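You operate a simulated robot arm through the tools that you are given. There is no shell and no other tool. Be economical: measure what you need, move in short steps, check, and stop when the job is done.

You are at the controls of a simulated robot arm. One attempt, no reset.

TASK
Open the caps drawer, take the brass plug with the largest size on its label from the packing table top and put it in the inside of the caps drawer and shut the drawer again. Take the carton from the packing table top and put it in the grey rigging tray. Do these in any order. Set down upright: carton.
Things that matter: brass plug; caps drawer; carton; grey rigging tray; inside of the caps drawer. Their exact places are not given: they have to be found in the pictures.

Only the result counts: the job must be done as asked and must still hold three seconds after the hand-in. Knocking over, shifting, dropping, spilling or breaking anything else fails it. A push-on lid holds only when it is set on centred and level and pressed home; a screw cap is set on level and turned clockwise until tight.

THE ROBOT
A 7-joint arm with a three-finger gripper on a trunk, on a base that drives. Base frame: it is fixed to the floor where the robot stands at the start and does not move with it; the origin is under the middle of the robot, x ahead of it, y to its left, z up. Readings come in m, degrees, newtons and seconds.
Its first joint turns from -166.0 to 166.0 degrees. Places, roughly: caps drawer [0.8, -0.1, 0.7]; grey rigging tray (30x17x8 cm) [0.4, -0.6, 0.9]; inside of the caps drawer [0.6, -0.3, 0.7]. Payload 2.69 kg.
The tool frame sits at the grasp point between the pads (the TCP): z along the fingers, y along the line on which they close. The tips reach 0.029 m beyond it. Largest opening 0.12 m; the body of the gripper starts 0.078 m behind the TCP.
Orientation is told as [roll, pitch, yaw] about the base's x, y, z axes, in that order, counted from this pose: with the fingers straight down and closing along the base's y, the tool's x points along the base's -x, its y along +y and its z along -z.

THE INTERFACE
- The arm moves only by the tool drive_tool. Its argument "moves" is a list that holds one entry, the list of rows, each a list of 7 numbers: the closure, from 0 (fully open) to 1 (shut), then the shift along the tool's x, y, z in m, then the turn, a rotation vector about the tool's x, y, z in degrees. In form: [[[gripper, tx, ty, tz, ax, ay, az], ...]]. A call has 1 to 20 rows; each row shifts and turns the commanded pose from where the row before left it, along the tool's axes as they then stand. Rows are played at 5 a second. More than 0.05 m and 8.6 degrees between two rows, or a gripper value outside its range, and nothing of the call is played. Where a pose cannot be reached the arm comes as near as it can. A force on the tool above 40 N (or 10 N above the force at the start of the call, whichever is more), or a blocked arm, ends the call early, and 0.2 s more pass. Each finger halts on what it meets, pressing with about 28 N; the grip force reading is that of the motor and also rises with nothing between the fingers. The clock runs only during rows and for 0.2 s after the last one: add rows that do not move to give the fingers time. The reply holds the time, the measured pose of the TCP, the force on the tool along the base axes, the opening and the grip force, in the units named above and with some noise, with the torque about the TCP (base axes, N m) and any sound that the robot's microphone picked up.
- Cameras (640 x 400 px; columns grow to the right, rows downward): "scene" is now at [0.1968, 0.1006, 1.4414]; the picture's right is [-0.94, -0.35, 0.00], its down [-0.26, 0.69, -0.67] and it looks along [0.24, -0.63, -0.74] (base axes); focal length 214 px, centre (320, 200). "wrist" rides on the gripper at [0.063, 0, -0.104] in the tool frame; the picture's right is [0.00, 1.00, 0.00], its down [-0.83, 0.00, -0.56] and it looks along [-0.56, 0.00, 0.83] (tool axes); focal length 275 px, centre (320, 200).
- camera(camera): a new picture of that camera. It takes no simulated time.
- lift_body(by): slides the trunk up (or, below 0, down) by that many m; the arm and the scene camera ride with it, the base frame stays. It gives what a move gives, with no picture.
- base_move(legs): drives the robot by 1 to 6 legs, each [ahead, left, turn to the left] in m, m and degrees, along the robot's own axes; the way and the turn of a leg run together, so that a leg with both is an arc; at most 1.5 m and 180 degrees a leg. The arm and the cameras ride along, it lands a little off, and it stops where it bumps. It gives what a move gives.
- turn_head(pan, tilt): turns the head with the scene camera to pan (to the left, within 143 degrees either way) and tilt (down, from -29 to 69), counted from straight ahead of the robot. It gives what a move gives.
- probe_pixels(camera, pixels): for up to 12 pixels [column, row] of the newest picture of that camera ("zoom" is the newest enlarged one), the place [x, y, z] in the base frame of the surface seen there, good to about 0.002 m, but the place of the scene camera against the robot may be out by one fixed shift of up to 0.018 m in any direction. It takes no simulated time.
- enlarge(camera, box): a new picture of the part [left, top, right, bottom] of that camera's present view, enlarged. It takes no simulated time.
- finish_job(): hands the job in; it is judged then, once.

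Work in short steps. Measure before you move; look again where a grasp or a placing could have gone wrong, and mend it. You have 110 turns and 78 pictures in all, those below and enlarged ones among them. Open the gripper and draw the arm clear of the work before you hand the job in, unless the task says otherwise; then end with one line.

The tools are called by a JSON object that holds its "name" and its "arguments". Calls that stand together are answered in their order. drive_tool: Moves the arm, as the interface text tells. Its arguments: {"type":"object","properties":{"moves":{"type":"array","items":{"type":"array","items":{"type":"array","items":{"type":"number"}}}}},"required":["moves"]} The other tools are called the same way: lift_body (by) slides the trunk up or down; base_move (legs) drives the base; turn_head (pan, tilt) turns the head that bears the scene camera; camera (camera) takes a picture; probe_pixels (camera, pixels) gives the place of the surface under pixels of a picture; enlarge (camera, box) takes an enlarged picture of a part of a camera's view; finish_job () hands the job in.

At the start:

```text
clock: 0.0
tool_pos: [0.4175, -0.288, 1.2129]
tool_rot: [0.0, 0.0, 0.0]
contact_force: [0.0, -0.6, 0.3]
wrist_torque: [0.01, -0.01, 0.0]
gripper_width: 0.1199
grip_force: 0.1
trunk travel left (down, up): [-0.45, 0.136]
robot x, y, heading: [0.0001, 0.0029, 0.2]
head pan, tilt: [-69.6, 47.7]
```

scene: 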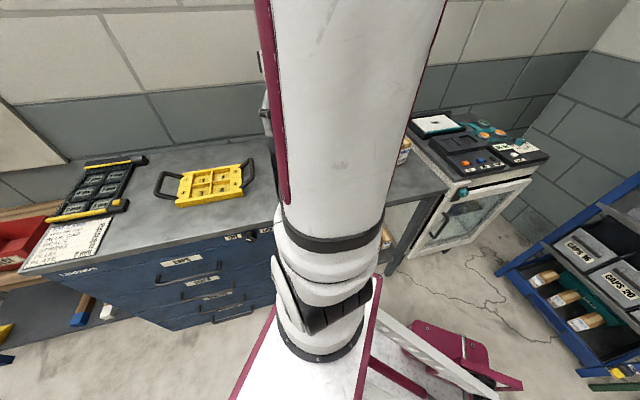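
wrist: 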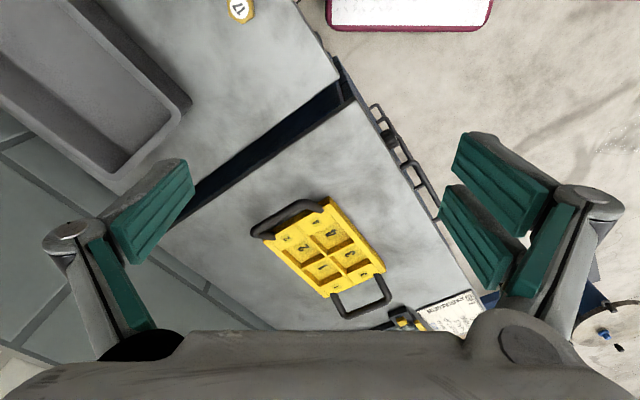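

The arm blocks the middle of the scene view, so I turn the head to see the rest of the table.

{"name": "turn_head", "arguments": {"pan": -40, "tilt": 45}}

{"name": "camera", "arguments": {"camera": "scene"}}

{"name": "turn_head", "arguments": {"pan": -95, "tilt": 45}}

{"name": "camera", "arguments": {"camera": "scene"}}

{"name": "probe_pixels", "arguments": {"camera": "wrist", "pixels": [[240, 10], [325, 240], [90, 90], [300, 30], [335, 70], [380, 120], [420, 190], [230, 180], [400, 320], [440, 310]]}}

```text
clock: 0.9
tool_pos: [0.4183, -0.2884, 1.2123]
tool_rot: [0.0, 0.0, -0.1]
contact_force: [0.9, -0.6, 0.4]
wrist_torque: [-0.04, -0.01, -0.06]
gripper_width: 0.1204
grip_force: 0.0
trunk travel left (down, up): [-0.45, 0.136]
robot x, y, heading: [0.0031, -0.0005, -0.1]
head pan, tilt: [-40.0, 45.0]
```

```text
75 pictures are left
```

scene: 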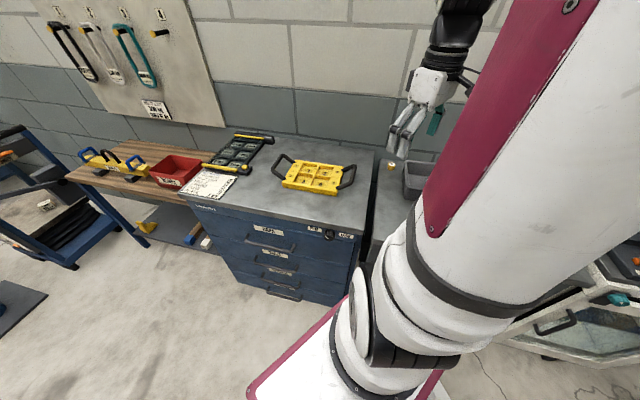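

```text
clock: 2.2
tool_pos: [0.4171, -0.2881, 1.2123]
tool_rot: [0.0, 0.0, -0.1]
contact_force: [-1.1, 1.2, -0.1]
wrist_torque: [0.0, 0.0, 0.01]
gripper_width: 0.1201
grip_force: 0.0
trunk travel left (down, up): [-0.45, 0.136]
robot x, y, heading: [-0.0007, -0.0011, -0.0]
head pan, tilt: [-95.0, 45.0]
```

```text
74 pictures are left
```

scene: 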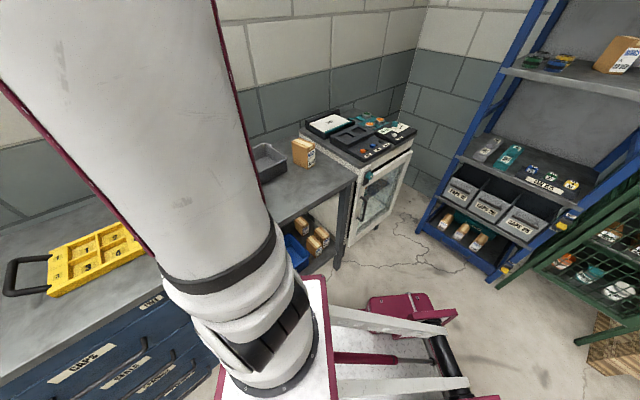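

```text
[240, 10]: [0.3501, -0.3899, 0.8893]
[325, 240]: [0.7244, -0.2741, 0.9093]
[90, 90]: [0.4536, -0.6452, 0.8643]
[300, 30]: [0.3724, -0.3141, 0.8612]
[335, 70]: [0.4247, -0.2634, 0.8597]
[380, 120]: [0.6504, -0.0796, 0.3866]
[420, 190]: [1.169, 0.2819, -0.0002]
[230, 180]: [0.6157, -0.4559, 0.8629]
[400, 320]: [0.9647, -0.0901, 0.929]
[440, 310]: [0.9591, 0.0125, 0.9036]
```

I look at the cabinet front and packing table in more detail.

{"name": "enlarge", "arguments": {"camera": "scene", "box": [220, 110, 380, 210]}}

{"name": "turn_head", "arguments": {"pan": -50, "tilt": 50}}

{"name": "enlarge", "arguments": {"camera": "scene", "box": [140, 120, 400, 300]}}

```text
4.00 times, centred on (300, 160) of scene
```

zoom: 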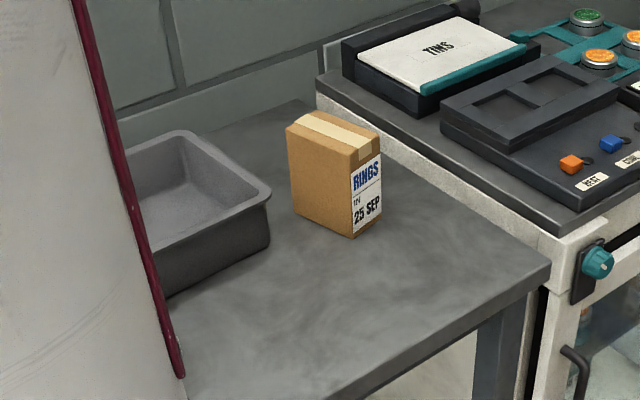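

```text
clock: 3.3
tool_pos: [0.4183, -0.2882, 1.2132]
tool_rot: [0.0, -0.1, 0.0]
contact_force: [-0.4, -0.2, -0.3]
wrist_torque: [-0.01, -0.02, -0.04]
gripper_width: 0.1201
grip_force: 0.0
trunk travel left (down, up): [-0.45, 0.136]
robot x, y, heading: [-0.0002, -0.0025, -0.1]
head pan, tilt: [-50.0, 50.0]
```

```text
2.22 times, centred on (270, 210) of scene
```

zoom: 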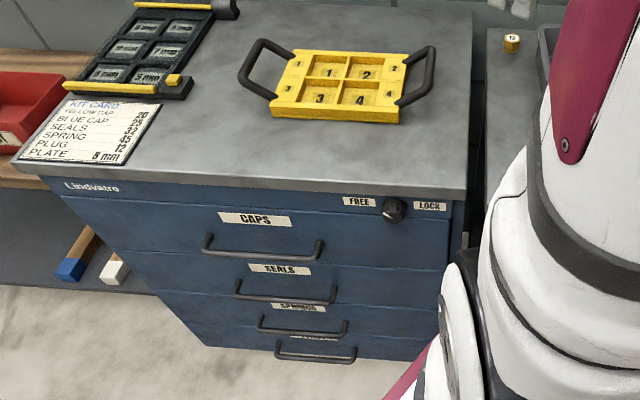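

I zoom on the lock knob, and probe the drawer handle, knob and table points.

{"name": "enlarge", "arguments": {"camera": "scene", "box": [270, 190, 334, 230]}}

{"name": "camera", "arguments": {"camera": "scene"}}

{"name": "probe_pixels", "arguments": {"camera": "scene", "pixels": [[224, 222], [270, 218], [247, 223], [299, 205], [150, 190], [328, 197], [348, 137], [225, 213], [285, 222], [280, 210]]}}

```text
10.00 times, centred on (302, 210) of scene
```

zoom: 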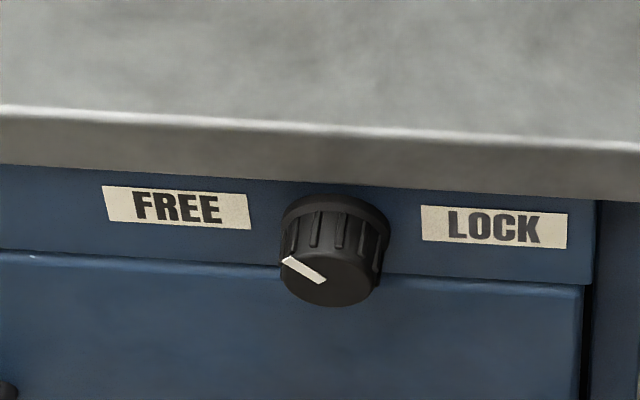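

```text
70 pictures are left
```

scene: 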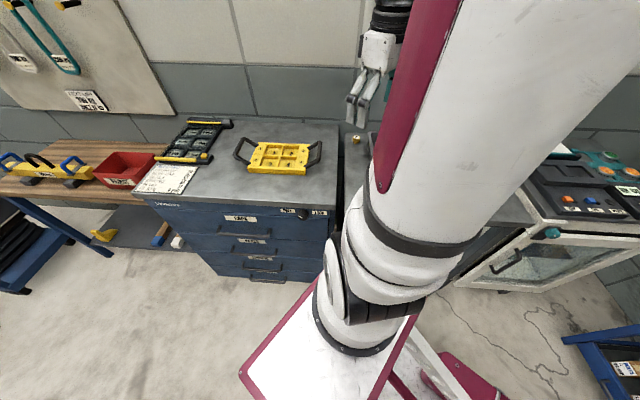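

```text
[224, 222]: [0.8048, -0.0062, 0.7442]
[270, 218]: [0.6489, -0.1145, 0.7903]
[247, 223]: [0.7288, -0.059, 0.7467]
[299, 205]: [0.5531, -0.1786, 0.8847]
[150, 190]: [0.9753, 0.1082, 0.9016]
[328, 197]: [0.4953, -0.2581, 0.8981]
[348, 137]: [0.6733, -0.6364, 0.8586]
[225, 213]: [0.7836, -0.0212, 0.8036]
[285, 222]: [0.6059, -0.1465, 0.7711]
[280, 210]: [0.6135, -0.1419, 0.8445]
```

The knob points to FREE, so the drawer is unlocked. I swing the wrist camera over the packing table to find the plugs and the carton.

{"name": "drive_tool", "arguments": {"moves": [[[0, 0.04, -0.02, 0, 0, 0, 0], [0, 0.04, -0.02, 0, 0, 0, 0], [0, 0.04, -0.02, 0, 0, 0, 0], [0, 0.04, -0.02, 0, 0, 0, 0], [0, 0, 0, 0, 0, 0, 8], [0, 0, 0, 0, 0, 0, 8], [0, 0, 0, 0, 0, 0, 8], [0, 0, 0, 0, 0, 0, 8], [0, 0, 0, 0, 0, 0, 8], [0, 0, 0, 0, 0, 0, 8], [0, 0, 0, 0, 0, 0, 6.7], [0, 0, 0, 0, 0, 0, 0]]]}}

{"name": "camera", "arguments": {"camera": "wrist"}}

{"name": "camera", "arguments": {"camera": "scene"}}

```text
clock: 5.9
tool_pos: [0.2576, -0.368, 1.2131]
tool_rot: [0.0, 0.0, -54.8]
contact_force: [-0.4, 0.7, 0.0]
wrist_torque: [-0.02, -0.04, 0.0]
gripper_width: 0.1198
grip_force: 0.0
trunk travel left (down, up): [-0.45, 0.136]
robot x, y, heading: [-0.0004, 0.0016, 0.2]
head pan, tilt: [-50.0, 50.0]
```

```text
69 pictures are left
```

wrist: 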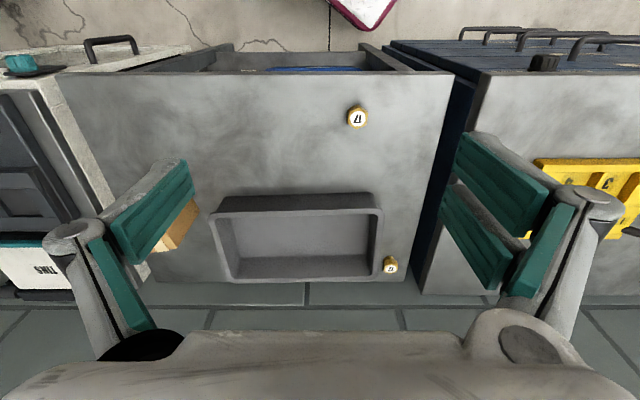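

```text
68 pictures are left
```

scene: 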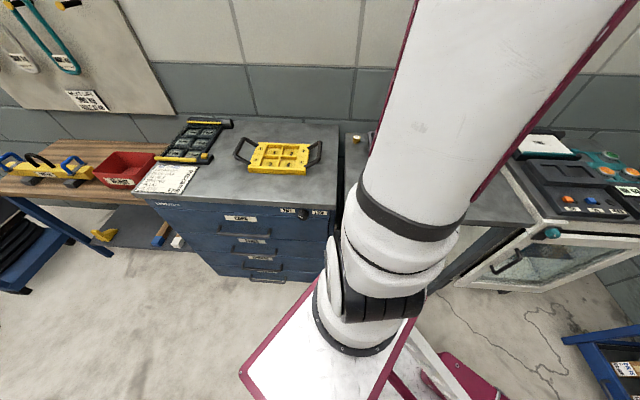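

Two plugs show, at (358,117) and (390,265), with the tray between and the carton at (175,225). I read the labels.

{"name": "enlarge", "arguments": {"camera": "wrist", "box": [326, 97, 390, 137]}}

{"name": "enlarge", "arguments": {"camera": "wrist", "box": [358, 245, 422, 285]}}

{"name": "probe_pixels", "arguments": {"camera": "wrist", "pixels": [[358, 117], [388, 262], [390, 272], [175, 225], [215, 212], [378, 209], [230, 278], [300, 245], [100, 76], [420, 76], [545, 60], [400, 100]]}}

```text
10.00 times, centred on (358, 117) of wrist
```

zoom: 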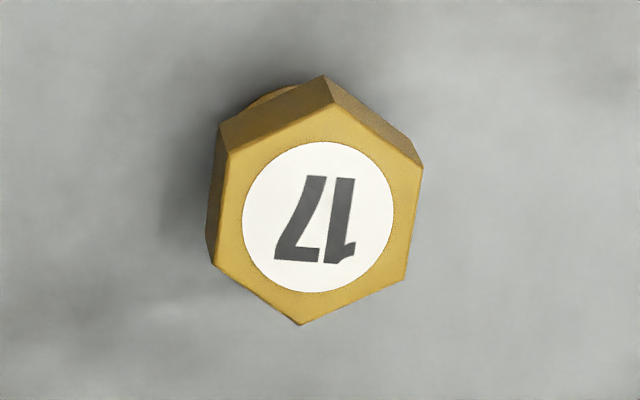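

```text
10.00 times, centred on (390, 265) of wrist
```

zoom: 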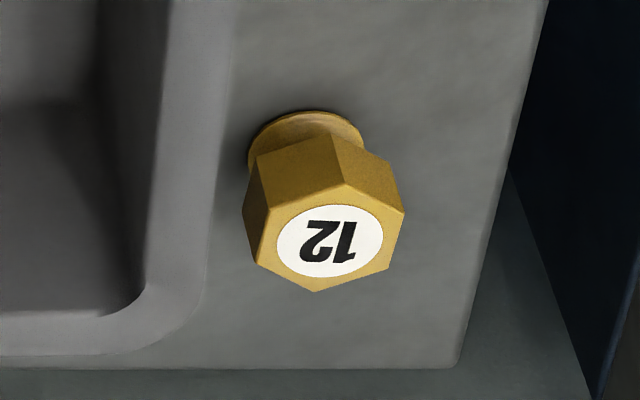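

```text
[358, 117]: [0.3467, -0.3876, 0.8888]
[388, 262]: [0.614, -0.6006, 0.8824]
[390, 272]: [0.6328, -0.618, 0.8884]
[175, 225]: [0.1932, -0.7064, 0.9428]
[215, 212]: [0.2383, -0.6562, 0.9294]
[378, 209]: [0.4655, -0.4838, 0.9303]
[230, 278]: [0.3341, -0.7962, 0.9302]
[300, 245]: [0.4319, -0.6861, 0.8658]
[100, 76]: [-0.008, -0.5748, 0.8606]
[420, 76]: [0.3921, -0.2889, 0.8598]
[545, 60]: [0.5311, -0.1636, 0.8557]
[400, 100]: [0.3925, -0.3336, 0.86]
```

Labels read 17 and 12, so 17 at (0.347,-0.388) is the target unless the carton hides another one. I shift left to see the carton.

{"name": "drive_tool", "arguments": {"moves": [[[0, 0, -0.05, 0, 0, 0, 0], [0, 0, -0.05, 0, 0, 0, 0], [0, 0, -0.05, 0, 0, 0, 0], [0, 0, -0.05, 0, 0, 0, 0], [0, 0, -0.05, 0, 0, 0, 0], [0, 0, 0, 0, 0, 0, 0]]]}}

{"name": "camera", "arguments": {"camera": "wrist"}}

```text
clock: 7.3
tool_pos: [0.0573, -0.5097, 1.2135]
tool_rot: [0.1, 0.1, -54.7]
contact_force: [-0.5, -0.5, -0.5]
wrist_torque: [-0.02, 0.01, 0.0]
gripper_width: 0.1203
grip_force: 0.2
trunk travel left (down, up): [-0.45, 0.136]
robot x, y, heading: [0.0007, -0.0023, -0.1]
head pan, tilt: [-50.0, 50.0]
```

```text
65 pictures are left
```

wrist: 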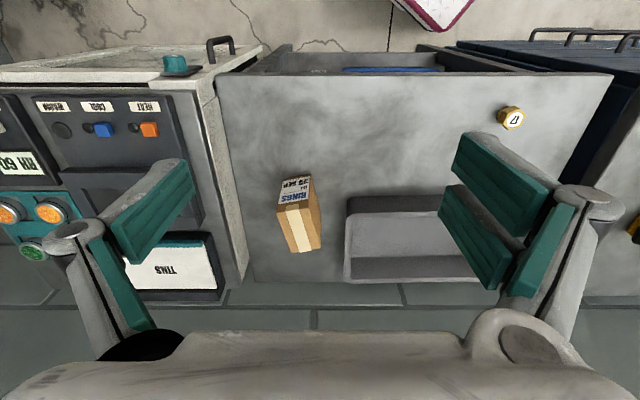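

Only the carton is on this end. I zoom and probe its corners.

{"name": "enlarge", "arguments": {"camera": "wrist", "box": [252, 165, 348, 265]}}

```text
4.00 times, centred on (300, 215) of wrist
```

zoom: 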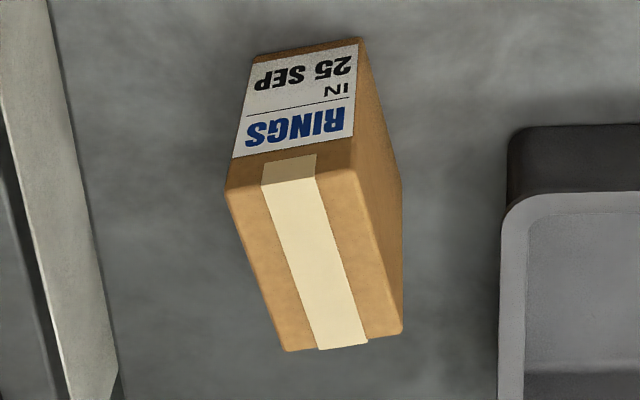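

{"name": "probe_pixels", "arguments": {"camera": "zoom", "pixels": [[229, 190], [348, 166], [286, 346], [400, 330], [315, 255], [258, 55], [360, 42], [396, 182], [512, 212], [510, 380], [580, 290], [440, 300]]}}

{"name": "probe_pixels", "arguments": {"camera": "wrist", "pixels": [[347, 217], [440, 213], [346, 280], [352, 218], [430, 235], [350, 275], [400, 265], [430, 278]]}}

```text
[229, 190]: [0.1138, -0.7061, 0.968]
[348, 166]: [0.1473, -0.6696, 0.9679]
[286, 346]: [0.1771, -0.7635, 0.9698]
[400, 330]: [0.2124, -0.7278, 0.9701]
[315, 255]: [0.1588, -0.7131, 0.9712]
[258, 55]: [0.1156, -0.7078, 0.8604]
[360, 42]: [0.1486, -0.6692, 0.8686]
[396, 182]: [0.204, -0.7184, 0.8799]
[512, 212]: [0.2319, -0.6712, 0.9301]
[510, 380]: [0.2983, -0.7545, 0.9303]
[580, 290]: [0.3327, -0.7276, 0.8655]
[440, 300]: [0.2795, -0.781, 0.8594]
```

```text
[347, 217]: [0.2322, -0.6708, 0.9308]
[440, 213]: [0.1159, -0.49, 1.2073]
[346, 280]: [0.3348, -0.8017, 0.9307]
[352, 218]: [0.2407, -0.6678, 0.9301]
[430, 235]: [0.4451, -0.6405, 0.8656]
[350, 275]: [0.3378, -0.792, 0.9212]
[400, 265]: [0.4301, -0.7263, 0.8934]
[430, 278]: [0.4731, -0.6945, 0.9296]
```

The carton is 5 x 8.5 x 11 cm, centred at (0.163,-0.717), its short axis at about 47°. I align the gripper above it, half closed so as to clear the tray rim.

{"name": "drive_tool", "arguments": {"moves": [[[0.25, 0, 0, 0, 0, 0, -6], [0.25, 0, 0, 0, 0, 0, -6], [0.25, -0.0436, -0.0161, 0, 0, 0, 0], [0.25, -0.0436, -0.0161, 0, 0, 0, 0], [0.25, -0.0436, -0.0161, 0, 0, 0, 0], [0.25, -0.0436, -0.0161, 0, 0, 0, 0], [0.25, -0.0436, -0.0161, 0, 0, 0, 0], [0.25, 0, 0, 0.045, 0, 0, 0], [0.25, 0, 0, 0.045, 0, 0, 0], [0.25, 0, 0, 0.045, 0, 0, 0], [0.25, 0, 0, 0.045, 0, 0, 0], [0.25, 0, 0, 0, 0, 0, 0]]]}}

{"name": "camera", "arguments": {"camera": "wrist"}}

```text
clock: 9.9
tool_pos: [0.1591, -0.6806, 1.0258]
tool_rot: [0.0, 0.0, -42.7]
contact_force: [-0.5, 0.2, -0.1]
wrist_torque: [-0.03, 0.0, -0.03]
gripper_width: 0.09
grip_force: 0.0
out of reach, approached as far as the arm can: row 7
trunk travel left (down, up): [-0.45, 0.136]
robot x, y, heading: [0.0019, 0.0044, -0.2]
head pan, tilt: [-50.0, 50.0]
```

```text
63 pictures are left
```

wrist: 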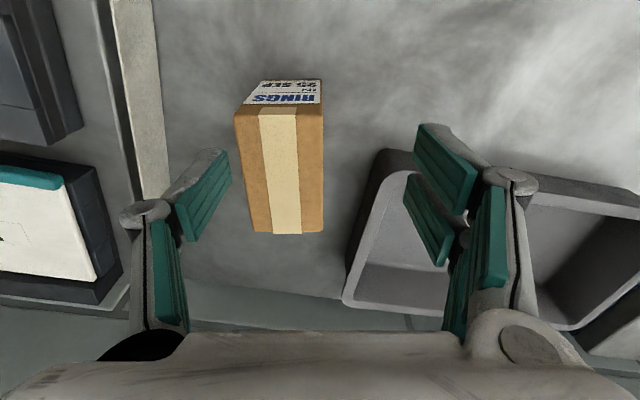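

A reach limit held it short while high up. I apply the remaining shift at this lower height.

{"name": "drive_tool", "arguments": {"moves": [[[0.25, -0.0272, -0.0242, 0, 0, 0, 0], [0.25, 0, 0, 0, 0, 0, 0]]]}}

{"name": "camera", "arguments": {"camera": "wrist"}}

{"name": "probe_pixels", "arguments": {"camera": "wrist", "pixels": [[320, 200]]}}

```text
clock: 10.5
tool_pos: [0.164, -0.7167, 1.027]
tool_rot: [-0.1, 0.0, -42.7]
contact_force: [0.2, 0.5, -1.0]
wrist_torque: [-0.04, 0.0, -0.01]
gripper_width: 0.0896
grip_force: 0.0
trunk travel left (down, up): [-0.45, 0.136]
robot x, y, heading: [-0.003, -0.0018, -0.3]
head pan, tilt: [-50.0, 50.0]
```

```text
62 pictures are left
```

wrist: 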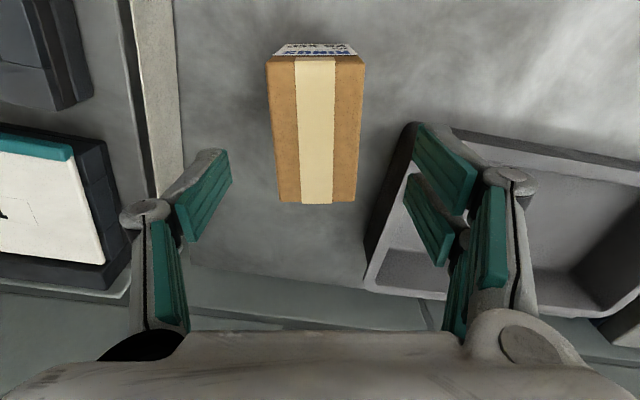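

```text
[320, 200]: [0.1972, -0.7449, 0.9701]
```

The carton is centred between the fingers (columns 267-365). I descend to mid height and close gently.

{"name": "drive_tool", "arguments": {"moves": [[[0.25, 0, 0, 0.035, 0, 0, 0], [0.25, 0, 0, 0.035, 0, 0, 0], [0.25, 0, 0, 0.03, 0, 0, 0], [0.25, 0, 0, 0, 0, 0, 0], [0.75, 0, 0, 0, 0, 0, 0], [0.75, 0, 0, 0, 0, 0, 0], [0.75, 0, 0, 0, 0, 0, 0]]]}}

```text
clock: 12.1
tool_pos: [0.1648, -0.7196, 0.9266]
tool_rot: [0.0, 0.1, -42.7]
contact_force: [-2.0, 0.1, 3.4]
wrist_torque: [-0.06, -0.06, 0.0]
gripper_width: 0.0538
grip_force: 28.2
trunk travel left (down, up): [-0.45, 0.136]
robot x, y, heading: [0.0001, -0.0001, 0.0]
head pan, tilt: [-50.0, 50.0]
```

The carton is gripped at 0.054 m. I lift, align with the tray and move over its centre (0.40,-0.64).

{"name": "drive_tool", "arguments": {"moves": [[[0.75, 0, 0, -0.04, 0, 0, 0], [0.75, 0, 0, -0.04, 0, 0, 0], [0.75, 0, 0, -0.04, 0, 0, 0], [0.75, 0, 0, 0, 0, 0, 5], [0.75, 0, 0, 0, 0, 0, 5], [0.75, -0.0133, 0.03925, 0, 0, 0, 0], [0.75, -0.0133, 0.03925, 0, 0, 0, 0], [0.75, -0.0133, 0.03925, 0, 0, 0, 0], [0.75, -0.0133, 0.03925, 0, 0, 0, 0], [0.75, -0.0133, 0.03925, 0, 0, 0, 0], [0.75, -0.0133, 0.03925, 0, 0, 0, 0], [0.75, 0, 0, 0, 0, 0, 0]]]}}

{"name": "camera", "arguments": {"camera": "wrist"}}

```text
clock: 14.7
tool_pos: [0.4002, -0.6416, 1.0488]
tool_rot: [-0.1, 0.0, -52.7]
contact_force: [0.3, -0.1, -2.4]
wrist_torque: [0.01, 0.01, 0.03]
gripper_width: 0.0541
grip_force: 28.2
trunk travel left (down, up): [-0.45, 0.136]
robot x, y, heading: [-0.0024, 0.0015, 0.0]
head pan, tilt: [-50.0, 50.0]
```

```text
61 pictures are left
```

wrist: 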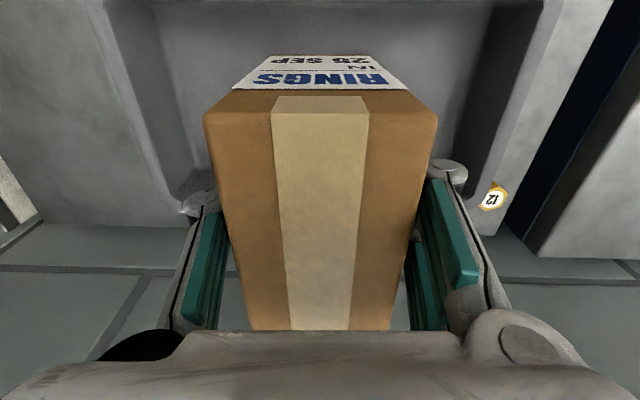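

I probe the tray's floor and walls around the carton to check the placing point.

{"name": "probe_pixels", "arguments": {"camera": "wrist", "pixels": [[190, 130], [460, 130], [320, 20], [320, 5], [150, 120], [500, 100], [180, 170], [180, 200], [130, 100], [525, 120], [470, 60], [160, 40]]}}

```text
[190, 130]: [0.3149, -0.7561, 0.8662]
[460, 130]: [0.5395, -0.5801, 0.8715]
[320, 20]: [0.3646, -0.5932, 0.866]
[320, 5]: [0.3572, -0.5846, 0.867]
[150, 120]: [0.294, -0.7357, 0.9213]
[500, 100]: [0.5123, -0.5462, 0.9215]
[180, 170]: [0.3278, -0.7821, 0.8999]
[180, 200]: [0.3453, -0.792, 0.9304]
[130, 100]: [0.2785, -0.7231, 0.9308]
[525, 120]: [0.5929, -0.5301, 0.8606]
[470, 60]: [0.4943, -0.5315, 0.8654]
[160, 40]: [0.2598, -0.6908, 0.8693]
```

The carton's far edge would come near the tray's far wall, so I shift 1 cm nearer and lower it to just above the floor.

{"name": "drive_tool", "arguments": {"moves": [[[0.75, 0.01, 0, 0, 0, 0, 0], [0.75, 0, 0, 0.035, 0, 0, 0], [0.75, 0, 0, 0.035, 0, 0, 0], [0.75, 0, 0, 0.03, 0, 0, 0], [0.75, 0, 0, 0.008, 0, 0, 0], [0.75, 0, 0, 0.004, 0, 0, 0], [0.75, 0, 0, 0.003, 0, 0, 0], [0.75, 0, 0, 0, 0, 0, 0]]]}}

{"name": "camera", "arguments": {"camera": "wrist"}}

```text
clock: 16.5
tool_pos: [0.3942, -0.6329, 0.9329]
tool_rot: [-0.1, 0.0, -52.7]
contact_force: [0.6, 0.5, -2.7]
wrist_torque: [-0.02, 0.0, -0.01]
gripper_width: 0.0536
grip_force: 28.0
trunk travel left (down, up): [-0.45, 0.136]
robot x, y, heading: [-0.0007, -0.0003, -0.1]
head pan, tilt: [-50.0, 50.0]
```

```text
60 pictures are left
```

wrist: 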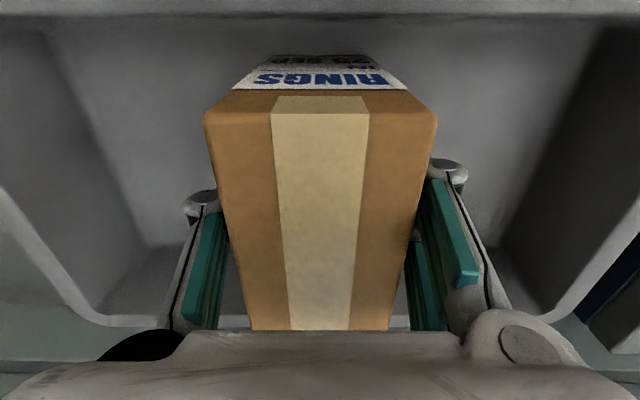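

No contact yet (weight still carried); I step down 1 mm at a time.

{"name": "drive_tool", "arguments": {"moves": [[[0.75, 0, 0, 0.001, 0, 0, 0], [0.75, 0, 0, 0.001, 0, 0, 0], [0.75, 0, 0, 0, 0, 0, 0]]]}}

```text
clock: 17.3
tool_pos: [0.3946, -0.6332, 0.9301]
tool_rot: [0.0, -0.1, -52.7]
contact_force: [0.0, 1.5, 8.0]
wrist_torque: [0.33, 0.26, 0.03]
gripper_width: 0.0537
grip_force: 27.8
trunk travel left (down, up): [-0.45, 0.136]
robot x, y, heading: [0.003, -0.0002, 0.1]
head pan, tilt: [-50.0, 50.0]
```

Contact made (8 N). I release and rise.

{"name": "drive_tool", "arguments": {"moves": [[[0.4, 0, 0, 0, 0, 0, 0], [0.25, 0, 0, 0, 0, 0, 0], [0.2, 0, 0, 0, 0, 0, 0], [0.2, 0, 0, 0, 0, 0, 0], [0.2, 0, 0, -0.03, 0, 0, 0], [0.2, 0, 0, -0.04, 0, 0, 0], [0.2, 0, 0, -0.04, 0, 0, 0], [0.2, 0, 0, -0.04, 0, 0, 0], [0.2, 0, 0, -0.04, 0, 0, 0], [0.2, 0, 0, 0, 0, 0, 0]]]}}

{"name": "camera", "arguments": {"camera": "wrist"}}

```text
clock: 19.5
tool_pos: [0.3932, -0.6326, 1.1184]
tool_rot: [-0.1, 0.0, -52.7]
contact_force: [0.0, 0.8, 0.5]
wrist_torque: [0.01, -0.01, 0.03]
gripper_width: 0.096
grip_force: 0.0
trunk travel left (down, up): [-0.45, 0.136]
robot x, y, heading: [-0.0005, -0.001, 0.1]
head pan, tilt: [-50.0, 50.0]
```

```text
59 pictures are left
```

wrist: 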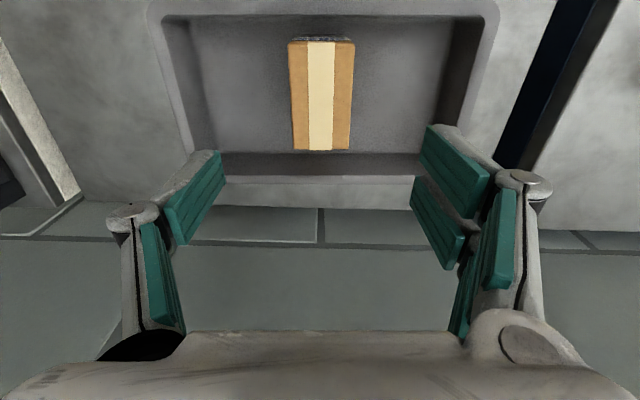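

Carton stands upright in the tray. Now I bring the arm to the front of the caps drawer, staying high.

{"name": "drive_tool", "arguments": {"moves": [[[0.2, 0.0279, 0.0388, 0, 0, 0, 0], [0.2, 0.0279, 0.0388, 0, 0, 0, 0], [0.2, 0.0279, 0.0388, 0, 0, 0, 0], [0.2, 0.0279, 0.0388, 0, 0, 0, 0], [0.2, 0.0279, 0.0388, 0, 0, 0, 0], [0.2, 0.0279, 0.0388, 0, 0, 0, 0], [0.2, 0.0279, 0.0388, 0, 0, 0, 0], [0.2, 0.0279, 0.0388, 0, 0, 0, 0], [0.2, 0.0279, 0.0388, 0, 0, 0, 0], [0.2, 0.0279, 0.0388, 0, 0, 0, 0], [0.2, 0.0279, 0.0388, 0, 0, 0, 0], [0.2, 0.0279, 0.0388, 0, 0, 0, 0], [0.2, 0.0279, 0.0388, 0, 0, 0, 0], [0.2, 0.0279, 0.0388, 0, 0, 0, 0], [0.2, 0.0279, 0.0388, 0, 0, 0, 0], [0.2, 0.0279, 0.0388, 0, 0, 0, 0]]]}}

{"name": "drive_tool", "arguments": {"moves": [[[0.2, 0, 0, 0, 0, 0, -8], [0.2, 0, 0, 0, 0, 0, -8], [0.2, 0, 0, 0, 0, 0, -8], [0.2, 0, 0, 0, 0, 0, -8], [0.2, 0, 0, 0, 0, 0, -8], [0.2, 0, 0, 0, 0, 0, -8], [0.2, 0, 0, 0, 0, 0, -8], [0.2, 0, 0, 0, 0, 0, -8], [0.2, 0, 0, 0, 0, 0, -8], [0.2, 0, 0, 0, 0, 0, -8], [0.2, 0, 0, 0, 0, 0, -8], [0.2, 0, 0, 0, 8, 0, 0], [0.2, 0, 0, 0, 8, 0, 0], [0.2, 0, 0, 0, 8, 0, 0], [0.2, 0, 0, 0, 8, 0, 0], [0.2, 0, 0, 0, 8, 0, 0], [0.2, 0, 0, 0, 8, 0, 0], [0.2, 0, 0, 0, 0, 0, 0]]]}}

{"name": "camera", "arguments": {"camera": "wrist"}}

{"name": "camera", "arguments": {"camera": "scene"}}

```text
clock: 22.9
tool_pos: [0.6171, 0.0978, 1.1189]
tool_rot: [-0.1, 0.0, -52.8]
contact_force: [-0.1, 0.1, 0.2]
wrist_torque: [0.04, -0.01, 0.0]
gripper_width: 0.0958
grip_force: 0.1
trunk travel left (down, up): [-0.45, 0.136]
robot x, y, heading: [0.0008, -0.0033, -0.1]
head pan, tilt: [-50.0, 50.0]
```

```text
clock: 26.7
tool_pos: [0.618, 0.0994, 1.1205]
tool_rot: [-48.1, 0.0, 35.2]
contact_force: [0.9, -0.7, -0.5]
wrist_torque: [-0.01, 0.0, -0.01]
gripper_width: 0.0959
grip_force: 0.2
trunk travel left (down, up): [-0.45, 0.136]
robot x, y, heading: [-0.0011, 0.0, 0.2]
head pan, tilt: [-50.0, 50.0]
```

```text
58 pictures are left
```

wrist: 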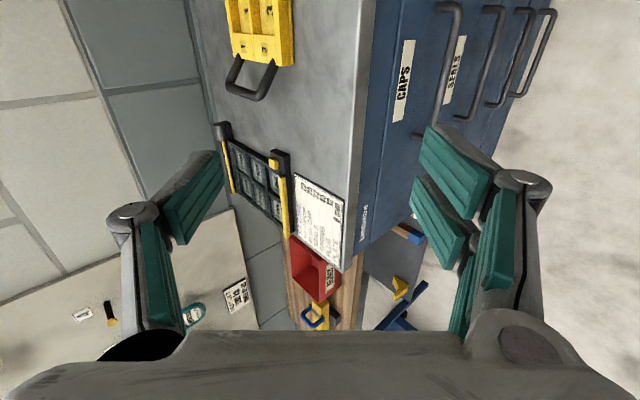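

```text
57 pictures are left
```

scene: 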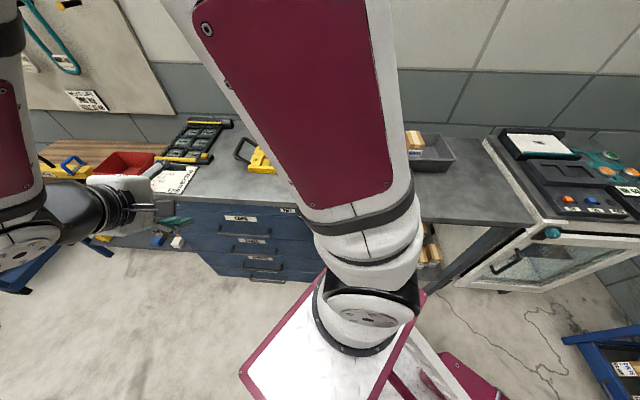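

The CAPS handle shows at (450,60). I zoom there and probe.

{"name": "enlarge", "arguments": {"camera": "wrist", "box": [360, 0, 520, 140]}}

```text
2.86 times, centred on (440, 70) of wrist
```

zoom: 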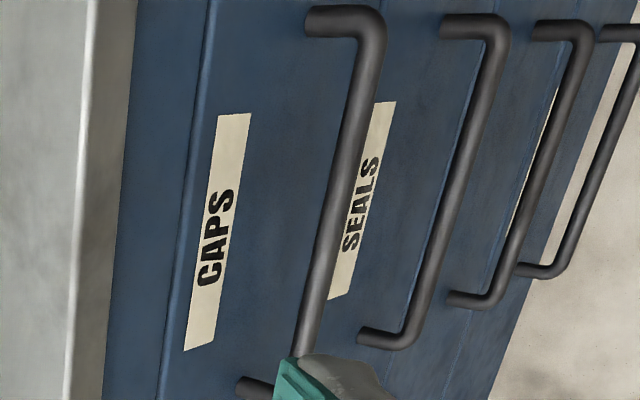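

{"name": "probe_pixels", "arguments": {"camera": "zoom", "pixels": [[368, 60], [350, 140], [330, 220], [308, 320], [320, 20], [250, 388], [230, 250], [182, 300], [90, 200], [270, 200], [375, 30], [270, 30]]}}

```text
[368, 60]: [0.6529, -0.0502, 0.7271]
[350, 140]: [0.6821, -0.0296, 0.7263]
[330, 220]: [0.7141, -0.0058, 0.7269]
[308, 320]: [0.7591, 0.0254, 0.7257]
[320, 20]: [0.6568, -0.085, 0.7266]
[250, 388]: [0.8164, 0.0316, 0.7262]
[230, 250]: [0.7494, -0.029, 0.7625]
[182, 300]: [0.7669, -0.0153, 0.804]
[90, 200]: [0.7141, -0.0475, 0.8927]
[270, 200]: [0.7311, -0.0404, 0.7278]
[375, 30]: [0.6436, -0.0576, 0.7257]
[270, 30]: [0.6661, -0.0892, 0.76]
```

Bar centre is about s=0.585 along the front, z≈0.722, about 3 cm off the face. I tilt the hand to 75° and come to a standoff 12 cm in front of the bar with a narrow opening.

{"name": "drive_tool", "arguments": {"moves": [[[0.58, 0, 0, 0, 6.75, 0, 0], [0.58, 0, 0, 0, 6.75, 0, 0], [0.58, 0, 0, 0, 6.75, 0, 0], [0.58, 0, 0, 0, 6.75, 0, 0], [0.58, -0.0026, 0.0385, 0.0125, 0, 0, 0], [0.58, -0.0026, 0.0385, 0.0125, 0, 0, 0], [0.58, -0.0026, 0.0385, 0.0125, 0, 0, 0], [0.58, -0.0026, 0.0385, 0.0125, 0, 0, 0], [0.58, -0.0026, 0.0385, 0.0125, 0, 0, 0], [0.58, -0.0026, 0.0385, 0.0125, 0, 0, 0], [0.58, -0.0026, 0.0385, 0.0125, 0, 0, 0], [0.58, -0.0026, 0.0385, 0.0125, 0, 0, 0], [0.58, -0.0026, 0.0385, 0.0125, 0, 0, 0], [0.58, 0, 0, 0, 0, 0, 0]]]}}

{"name": "camera", "arguments": {"camera": "wrist"}}

```text
clock: 29.7
tool_pos: [0.6478, 0.0988, 0.7559]
tool_rot: [-75.0, 0.0, 35.3]
contact_force: [-0.2, 1.4, -0.4]
wrist_torque: [-0.03, 0.01, 0.0]
gripper_width: 0.0503
grip_force: 0.0
trunk travel left (down, up): [-0.45, 0.136]
robot x, y, heading: [-0.002, -0.0031, 0.0]
head pan, tilt: [-50.0, 50.0]
```

```text
55 pictures are left
```

wrist: 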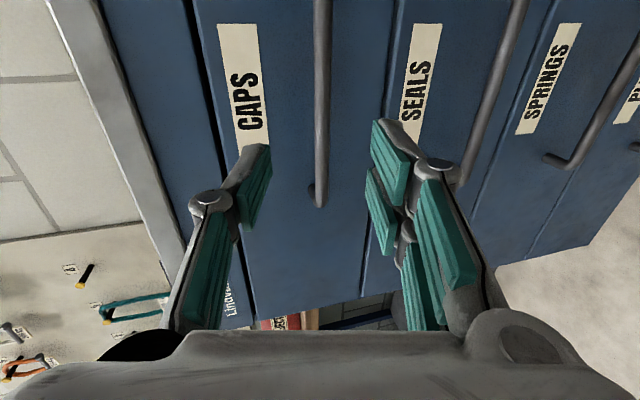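

Pose reached and the bar lies between the fingers at column 320. I probe it to refine the target.

{"name": "probe_pixels", "arguments": {"camera": "wrist", "pixels": [[323, 30], [321, 100], [319, 160], [318, 190], [316, 100], [300, 150], [260, 130], [327, 100]]}}

```text
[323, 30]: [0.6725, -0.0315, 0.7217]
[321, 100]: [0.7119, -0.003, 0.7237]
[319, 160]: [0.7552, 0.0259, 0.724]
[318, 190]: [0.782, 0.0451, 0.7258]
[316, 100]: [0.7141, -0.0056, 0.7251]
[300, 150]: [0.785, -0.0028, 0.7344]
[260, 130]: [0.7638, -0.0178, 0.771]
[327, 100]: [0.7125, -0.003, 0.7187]
```

I advance 0.119 m so the tips straddle the bar, then close on it.

{"name": "drive_tool", "arguments": {"moves": [[[0.58, 0, 0, 0.035, 0, 0, 0], [0.58, 0, 0, 0.035, 0, 0, 0], [0.58, 0, 0, 0.025, 0, 0, 0], [0.58, 0, 0, 0.0236, 0, 0, 0], [0.58, 0, 0, 0, 0, 0, 0], [1, 0, 0, 0, 0, 0, 0], [1, 0, 0, 0, 0, 0, 0], [1, 0, 0, 0, 0, 0, 0]]]}}

{"name": "camera", "arguments": {"camera": "wrist"}}

```text
clock: 31.5
tool_pos: [0.7118, 0.0059, 0.7244]
tool_rot: [-74.8, 0.1, 35.3]
contact_force: [-0.4, -0.8, -19.4]
wrist_torque: [0.24, 0.22, 0.36]
gripper_width: 0.0135
grip_force: 39.6
trunk travel left (down, up): [-0.45, 0.136]
robot x, y, heading: [-0.0006, 0.0011, 0.3]
head pan, tilt: [-50.0, 50.0]
```

```text
54 pictures are left
```

wrist: 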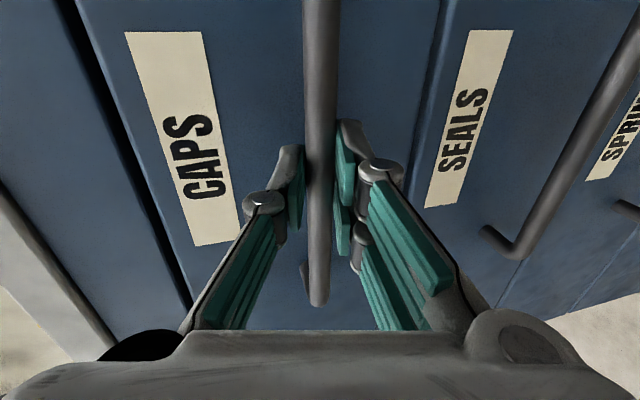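

Bar gripped (13.5 mm). I ease 2 mm down to relieve the vertical load and pull outward along the face normal.

{"name": "drive_tool", "arguments": {"moves": [[[1, 0, 0.002, 0, 0, 0, 0], [1, 0, 0.0039, -0.0145, 0, 0, 0], [1, 0, 0.0065, -0.0242, 0, 0, 0], [1, 0, 0.0065, -0.0242, 0, 0, 0], [1, 0, 0.0065, -0.0242, 0, 0, 0], [1, 0, 0.0065, -0.0242, 0, 0, 0], [1, 0, 0, 0, 0, 0, 0]]]}}

{"name": "camera", "arguments": {"camera": "wrist"}}

{"name": "camera", "arguments": {"camera": "scene"}}

```text
clock: 33.1
tool_pos: [0.6451, 0.0968, 0.7244]
tool_rot: [-75.2, 0.0, 35.3]
contact_force: [-16.2, -10.3, 13.7]
wrist_torque: [-0.38, 0.12, -0.03]
gripper_width: 0.0132
grip_force: 40.0
trunk travel left (down, up): [-0.45, 0.136]
robot x, y, heading: [0.0018, 0.0007, -0.2]
head pan, tilt: [-50.0, 50.0]
```

```text
53 pictures are left
```

wrist: 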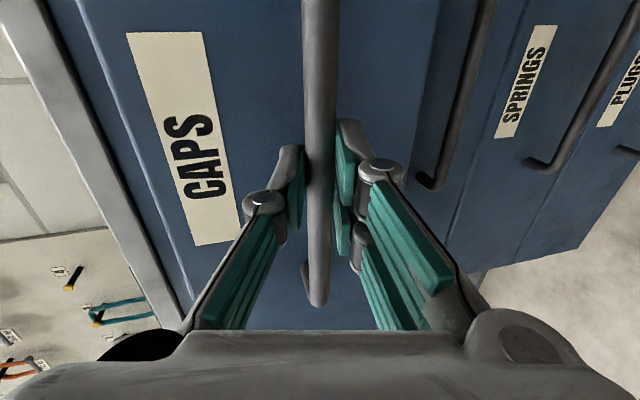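

```text
52 pictures are left
```

scene: 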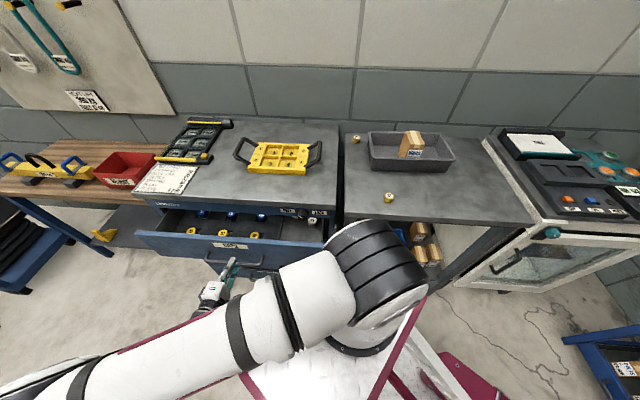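

The drawer is sliding out 11 cm; a side load builds, meaning the true normal is about 1° off. I correct sideways and keep pulling.

{"name": "drive_tool", "arguments": {"moves": [[[1, 0.002, -0.001, 0, 0, 0, 0], [1, 0.0006, 0.0065, -0.0242, 0, 0, 0], [1, 0.0006, 0.0065, -0.0242, 0, 0, 0], [1, 0.0006, 0.0065, -0.0242, 0, 0, 0], [1, 0.0006, 0.0065, -0.0242, 0, 0, 0], [1, 0, 0, 0, 0, 0, 0]]]}}

{"name": "camera", "arguments": {"camera": "scene"}}

```text
clock: 34.5
tool_pos: [0.5864, 0.1804, 0.7239]
tool_rot: [-74.9, -0.1, 35.5]
contact_force: [10.3, 10.4, 14.9]
wrist_torque: [-0.21, -0.01, 0.94]
gripper_width: 0.0134
grip_force: 40.2
trunk travel left (down, up): [-0.45, 0.136]
robot x, y, heading: [0.0016, -0.0039, 0.2]
head pan, tilt: [-50.0, 50.0]
```

```text
51 pictures are left
```

scene: 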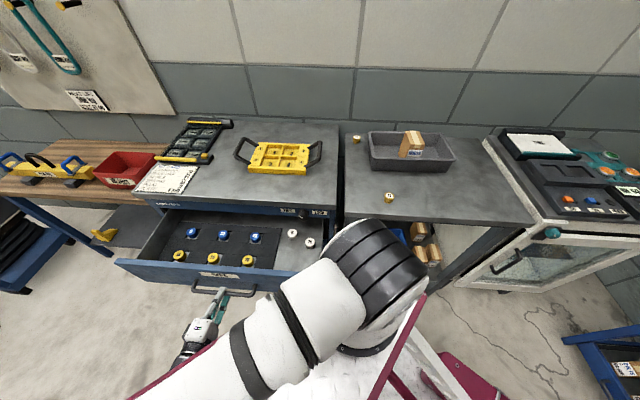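

The drawer is open about 22 cm. I zoom on its inside for free space.

{"name": "enlarge", "arguments": {"camera": "scene", "box": [110, 190, 350, 310]}}

```text
2.67 times, centred on (230, 250) of scene
```

zoom: 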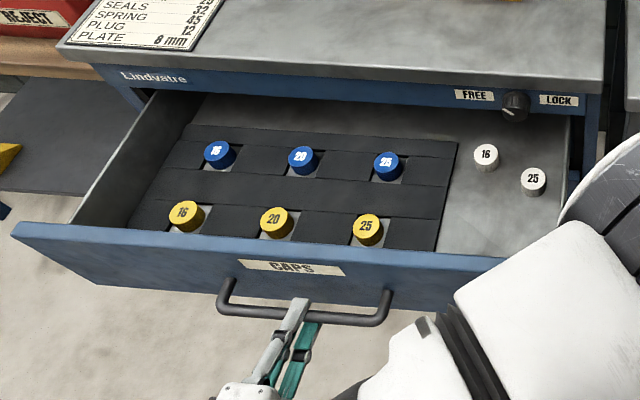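

I probe the free floor to the right of the insert, the white caps and the drawer walls.

{"name": "probe_pixels", "arguments": {"camera": "zoom", "pixels": [[470, 230], [487, 155], [533, 177], [456, 145], [436, 250], [440, 255], [505, 215], [560, 150], [550, 200], [470, 252], [366, 225], [500, 130]]}}

```text
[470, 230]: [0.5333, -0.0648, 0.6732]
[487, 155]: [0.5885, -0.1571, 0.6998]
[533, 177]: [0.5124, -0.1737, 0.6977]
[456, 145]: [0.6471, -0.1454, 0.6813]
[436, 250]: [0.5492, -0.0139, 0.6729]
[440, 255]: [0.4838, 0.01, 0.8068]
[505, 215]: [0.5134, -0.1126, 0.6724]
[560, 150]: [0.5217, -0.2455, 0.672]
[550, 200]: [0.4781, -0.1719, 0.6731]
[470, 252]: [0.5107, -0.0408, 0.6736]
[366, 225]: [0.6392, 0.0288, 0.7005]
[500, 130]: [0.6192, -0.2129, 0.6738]
```

Free spot is right of the insert (s≈0.36). To get overhead room I ease the loads and pull the drawer another 7 cm.

{"name": "drive_tool", "arguments": {"moves": [[[1, -0.001, -0.001, 0, 0, 0, 0], [1, 0.0002, 0.006, -0.0225, 0, 0, 0], [1, 0.0002, 0.006, -0.0225, 0, 0, 0], [1, 0.0002, 0.006, -0.0225, 0, 0, 0], [1, 0, 0, 0, 0, 0, 0]]]}}

```text
clock: 35.7
tool_pos: [0.545, 0.2354, 0.7235]
tool_rot: [-74.9, -0.1, 35.5]
contact_force: [20.6, 16.0, -6.9]
wrist_torque: [0.21, -0.02, 0.89]
gripper_width: 0.0134
grip_force: 39.7
trunk travel left (down, up): [-0.45, 0.136]
robot x, y, heading: [-0.0002, -0.0005, -0.1]
head pan, tilt: [-50.0, 50.0]
```

A side load remains; I relieve it, open the fingers and back off along the tool axis.

{"name": "drive_tool", "arguments": {"moves": [[[1, -0.002, 0, 0, 0, 0, 0], [0.8, 0, 0, 0, 0, 0, 0], [0.58, 0, 0, 0, 0, 0, 0], [0.58, 0, 0, 0, 0, 0, 0], [0.58, 0, 0, -0.02, 0, 0, 0], [0.58, 0, 0, -0.03, 0, 0, 0], [0.58, 0, 0, -0.03, 0, 0, 0], [0.58, 0, 0, 0, 0, 0, 0]]]}}

{"name": "camera", "arguments": {"camera": "scene"}}

```text
clock: 37.5
tool_pos: [0.5012, 0.2977, 0.7456]
tool_rot: [-75.0, -0.1, 35.3]
contact_force: [-0.6, -0.4, 0.7]
wrist_torque: [0.02, 0.0, 0.01]
gripper_width: 0.0504
grip_force: 0.1
trunk travel left (down, up): [-0.45, 0.136]
robot x, y, heading: [-0.0017, 0.0021, -0.1]
head pan, tilt: [-50.0, 50.0]
```

```text
49 pictures are left
```

scene: 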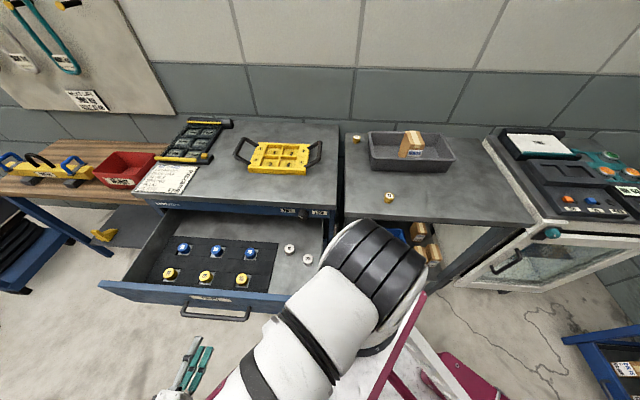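

I raise the hand vertically, then level it and yaw back to about -63° (flats of plug 17).

{"name": "drive_tool", "arguments": {"moves": [[[0.3, 0, -0.0386, -0.0104, 0, 0, 0], [0.3, 0, -0.0386, -0.0104, 0, 0, 0], [0.3, 0, -0.0386, -0.0104, 0, 0, 0], [0.3, 0, -0.0386, -0.0104, 0, 0, 0], [0.3, 0, -0.0386, -0.0104, 0, 0, 0], [0.3, 0, -0.0386, -0.0104, 0, 0, 0], [0.3, 0, -0.0386, -0.0104, 0, 0, 0], [0.3, 0, -0.0386, -0.0104, 0, 0, 0], [0.3, 0, -0.0386, -0.0104, 0, 0, 0], [0.3, 0, 0, 0, -8, 0, 0], [0.3, 0, 0, 0, -8, 0, 0], [0.3, 0, 0, 0, -8, 0, 0], [0.3, 0, 0, 0, -8, 0, 0], [0.3, 0, 0, 0, -8, 0, 0], [0.3, 0, 0, 0, -8, 0, 0], [0.3, 0, 0, 0, -8, 0, 0], [0.3, 0, 0, 0, -8, 0, 0], [0.3, 0, 0, 0, -8, 0, 0], [0.3, 0, 0, 0, -3, 0, 0], [0.3, 0, 0, 0, 0, 0, 0]]]}}

{"name": "drive_tool", "arguments": {"moves": [[[0.3, 0, 0, 0, 0, 0, 8.2], [0.3, 0, 0, 0, 0, 0, 8.2], [0.3, 0, 0, 0, 0, 0, 8.2], [0.3, 0, 0, 0, 0, 0, 8.2], [0.3, 0, 0, 0, 0, 0, 8.2], [0.3, 0, 0, 0, 0, 0, 8.2], [0.3, 0, 0, 0, 0, 0, 8.2], [0.3, 0, 0, 0, 0, 0, 8.2], [0.3, 0, 0, 0, 0, 0, 8.2], [0.3, 0, 0, 0, 0, 0, 8.2], [0.3, 0, 0, 0, 0, 0, 8.2], [0.3, 0, 0, 0, 0, 0, 8.2], [0.3, 0, 0, 0, 0, 0, 0]]]}}

```text
clock: 41.7
tool_pos: [0.5011, 0.2996, 1.1056]
tool_rot: [0.1, 0.0, 35.3]
contact_force: [1.1, -0.1, -0.2]
wrist_torque: [0.03, -0.02, 0.0]
gripper_width: 0.0839
grip_force: 0.1
trunk travel left (down, up): [-0.45, 0.136]
robot x, y, heading: [-0.0008, 0.0025, -0.1]
head pan, tilt: [-50.0, 50.0]
```

```text
clock: 44.5
tool_pos: [0.5024, 0.2995, 1.1069]
tool_rot: [-0.1, 0.1, -63.1]
contact_force: [-0.4, -0.1, 0.8]
wrist_torque: [0.02, -0.03, 0.0]
gripper_width: 0.0839
grip_force: 0.1
trunk travel left (down, up): [-0.45, 0.136]
robot x, y, heading: [-0.0012, -0.0008, -0.1]
head pan, tilt: [-50.0, 50.0]
```

Plug 17 lies at 0.52 m radius, inside the arm's near limit, so I want to back up about 12 cm. I check behind the robot first.

{"name": "turn_head", "arguments": {"pan": -143, "tilt": 50}}

{"name": "camera", "arguments": {"camera": "scene"}}

{"name": "turn_head", "arguments": {"pan": 143, "tilt": 50}}

{"name": "camera", "arguments": {"camera": "scene"}}

```text
clock: 46.2
tool_pos: [0.5028, 0.2997, 1.1066]
tool_rot: [-0.1, 0.1, -63.1]
contact_force: [0.5, -0.8, 1.0]
wrist_torque: [-0.01, 0.0, -0.01]
gripper_width: 0.0843
grip_force: 0.0
trunk travel left (down, up): [-0.45, 0.136]
robot x, y, heading: [-0.0002, -0.001, 0.2]
head pan, tilt: [-143.0, 50.0]
```

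```text
48 pictures are left
```

scene: 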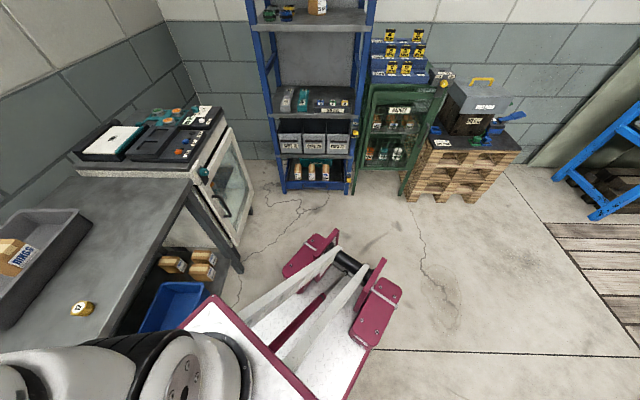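

```text
clock: 50.1
tool_pos: [0.5026, 0.2986, 1.1062]
tool_rot: [0.0, 0.0, -63.1]
contact_force: [-1.2, 0.9, 0.0]
wrist_torque: [-0.03, -0.03, -0.02]
gripper_width: 0.0842
grip_force: 0.0
trunk travel left (down, up): [-0.45, 0.136]
robot x, y, heading: [0.0002, 0.0002, 0.1]
head pan, tilt: [143.0, 50.0]
```

```text
47 pictures are left
```

scene: 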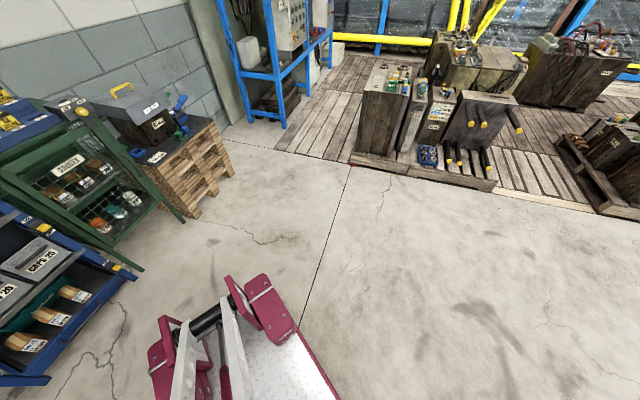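

Behind is clear, and moving back increases distance from the benches. I drive back 12 cm.

{"name": "base_move", "arguments": {"legs": [[-0.12, 0, 0]]}}

{"name": "turn_head", "arguments": {"pan": -50, "tilt": 50}}

```text
clock: 51.3
tool_pos: [0.3825, 0.2995, 1.1061]
tool_rot: [-0.1, 0.0, -63.1]
contact_force: [-0.4, 0.9, -0.1]
wrist_torque: [0.02, 0.0, 0.02]
gripper_width: 0.084
grip_force: 0.0
trunk travel left (down, up): [-0.45, 0.136]
robot x, y, heading: [-0.1195, -0.0037, -0.1]
head pan, tilt: [143.0, 50.0]
```

```text
clock: 54.2
tool_pos: [0.3827, 0.2993, 1.1064]
tool_rot: [0.0, 0.0, -63.1]
contact_force: [-0.7, -0.4, -0.9]
wrist_torque: [-0.03, 0.0, 0.02]
gripper_width: 0.0839
grip_force: 0.0
trunk travel left (down, up): [-0.45, 0.136]
robot x, y, heading: [-0.1178, -0.0004, 0.2]
head pan, tilt: [-50.0, 50.0]
```

I carry the hand over plug 17 by a wide path.

{"name": "drive_tool", "arguments": {"moves": [[[0.3, -0.0433, -0.0111, 0, 0, 0, 0], [0.3, -0.0433, -0.0111, 0, 0, 0, 0], [0.3, -0.0433, -0.0111, 0, 0, 0, 0], [0.3, -0.0433, -0.0111, 0, 0, 0, 0], [0.3, -0.0433, -0.0111, 0, 0, 0, 0], [0.3, -0.0433, -0.0111, 0, 0, 0, 0], [0.3, -0.0433, -0.0111, 0, 0, 0, 0], [0.3, -0.0433, -0.0111, 0, 0, 0, 0], [0.3, -0.0313, -0.0317, 0, 0, 0, 0], [0.3, -0.0313, -0.0317, 0, 0, 0, 0], [0.3, -0.0313, -0.0317, 0, 0, 0, 0], [0.3, -0.0313, -0.0317, 0, 0, 0, 0], [0.3, -0.0313, -0.0317, 0, 0, 0, 0], [0.3, -0.0313, -0.0317, 0, 0, 0, 0], [0.3, -0.0313, -0.0317, 0, 0, 0, 0], [0.3, -0.0313, -0.0317, 0, 0, 0, 0], [0.3, 0, 0, 0.035, 0, 0, 0], [0.3, 0, 0, 0.035, 0, 0, 0], [0.3, 0, 0, 0, 0, 0, 0]]]}}

{"name": "camera", "arguments": {"camera": "wrist"}}

```text
clock: 58.2
tool_pos: [0.3473, -0.3887, 1.0364]
tool_rot: [0.0, -0.1, -63.2]
contact_force: [0.2, -0.1, -0.3]
wrist_torque: [0.01, -0.01, -0.01]
gripper_width: 0.0839
grip_force: 0.1
trunk travel left (down, up): [-0.45, 0.136]
robot x, y, heading: [-0.1174, 0.0021, -0.1]
head pan, tilt: [-50.0, 50.0]
```

```text
46 pictures are left
```

wrist: 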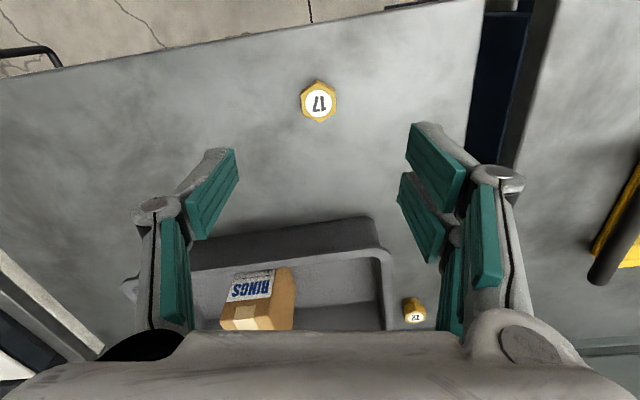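

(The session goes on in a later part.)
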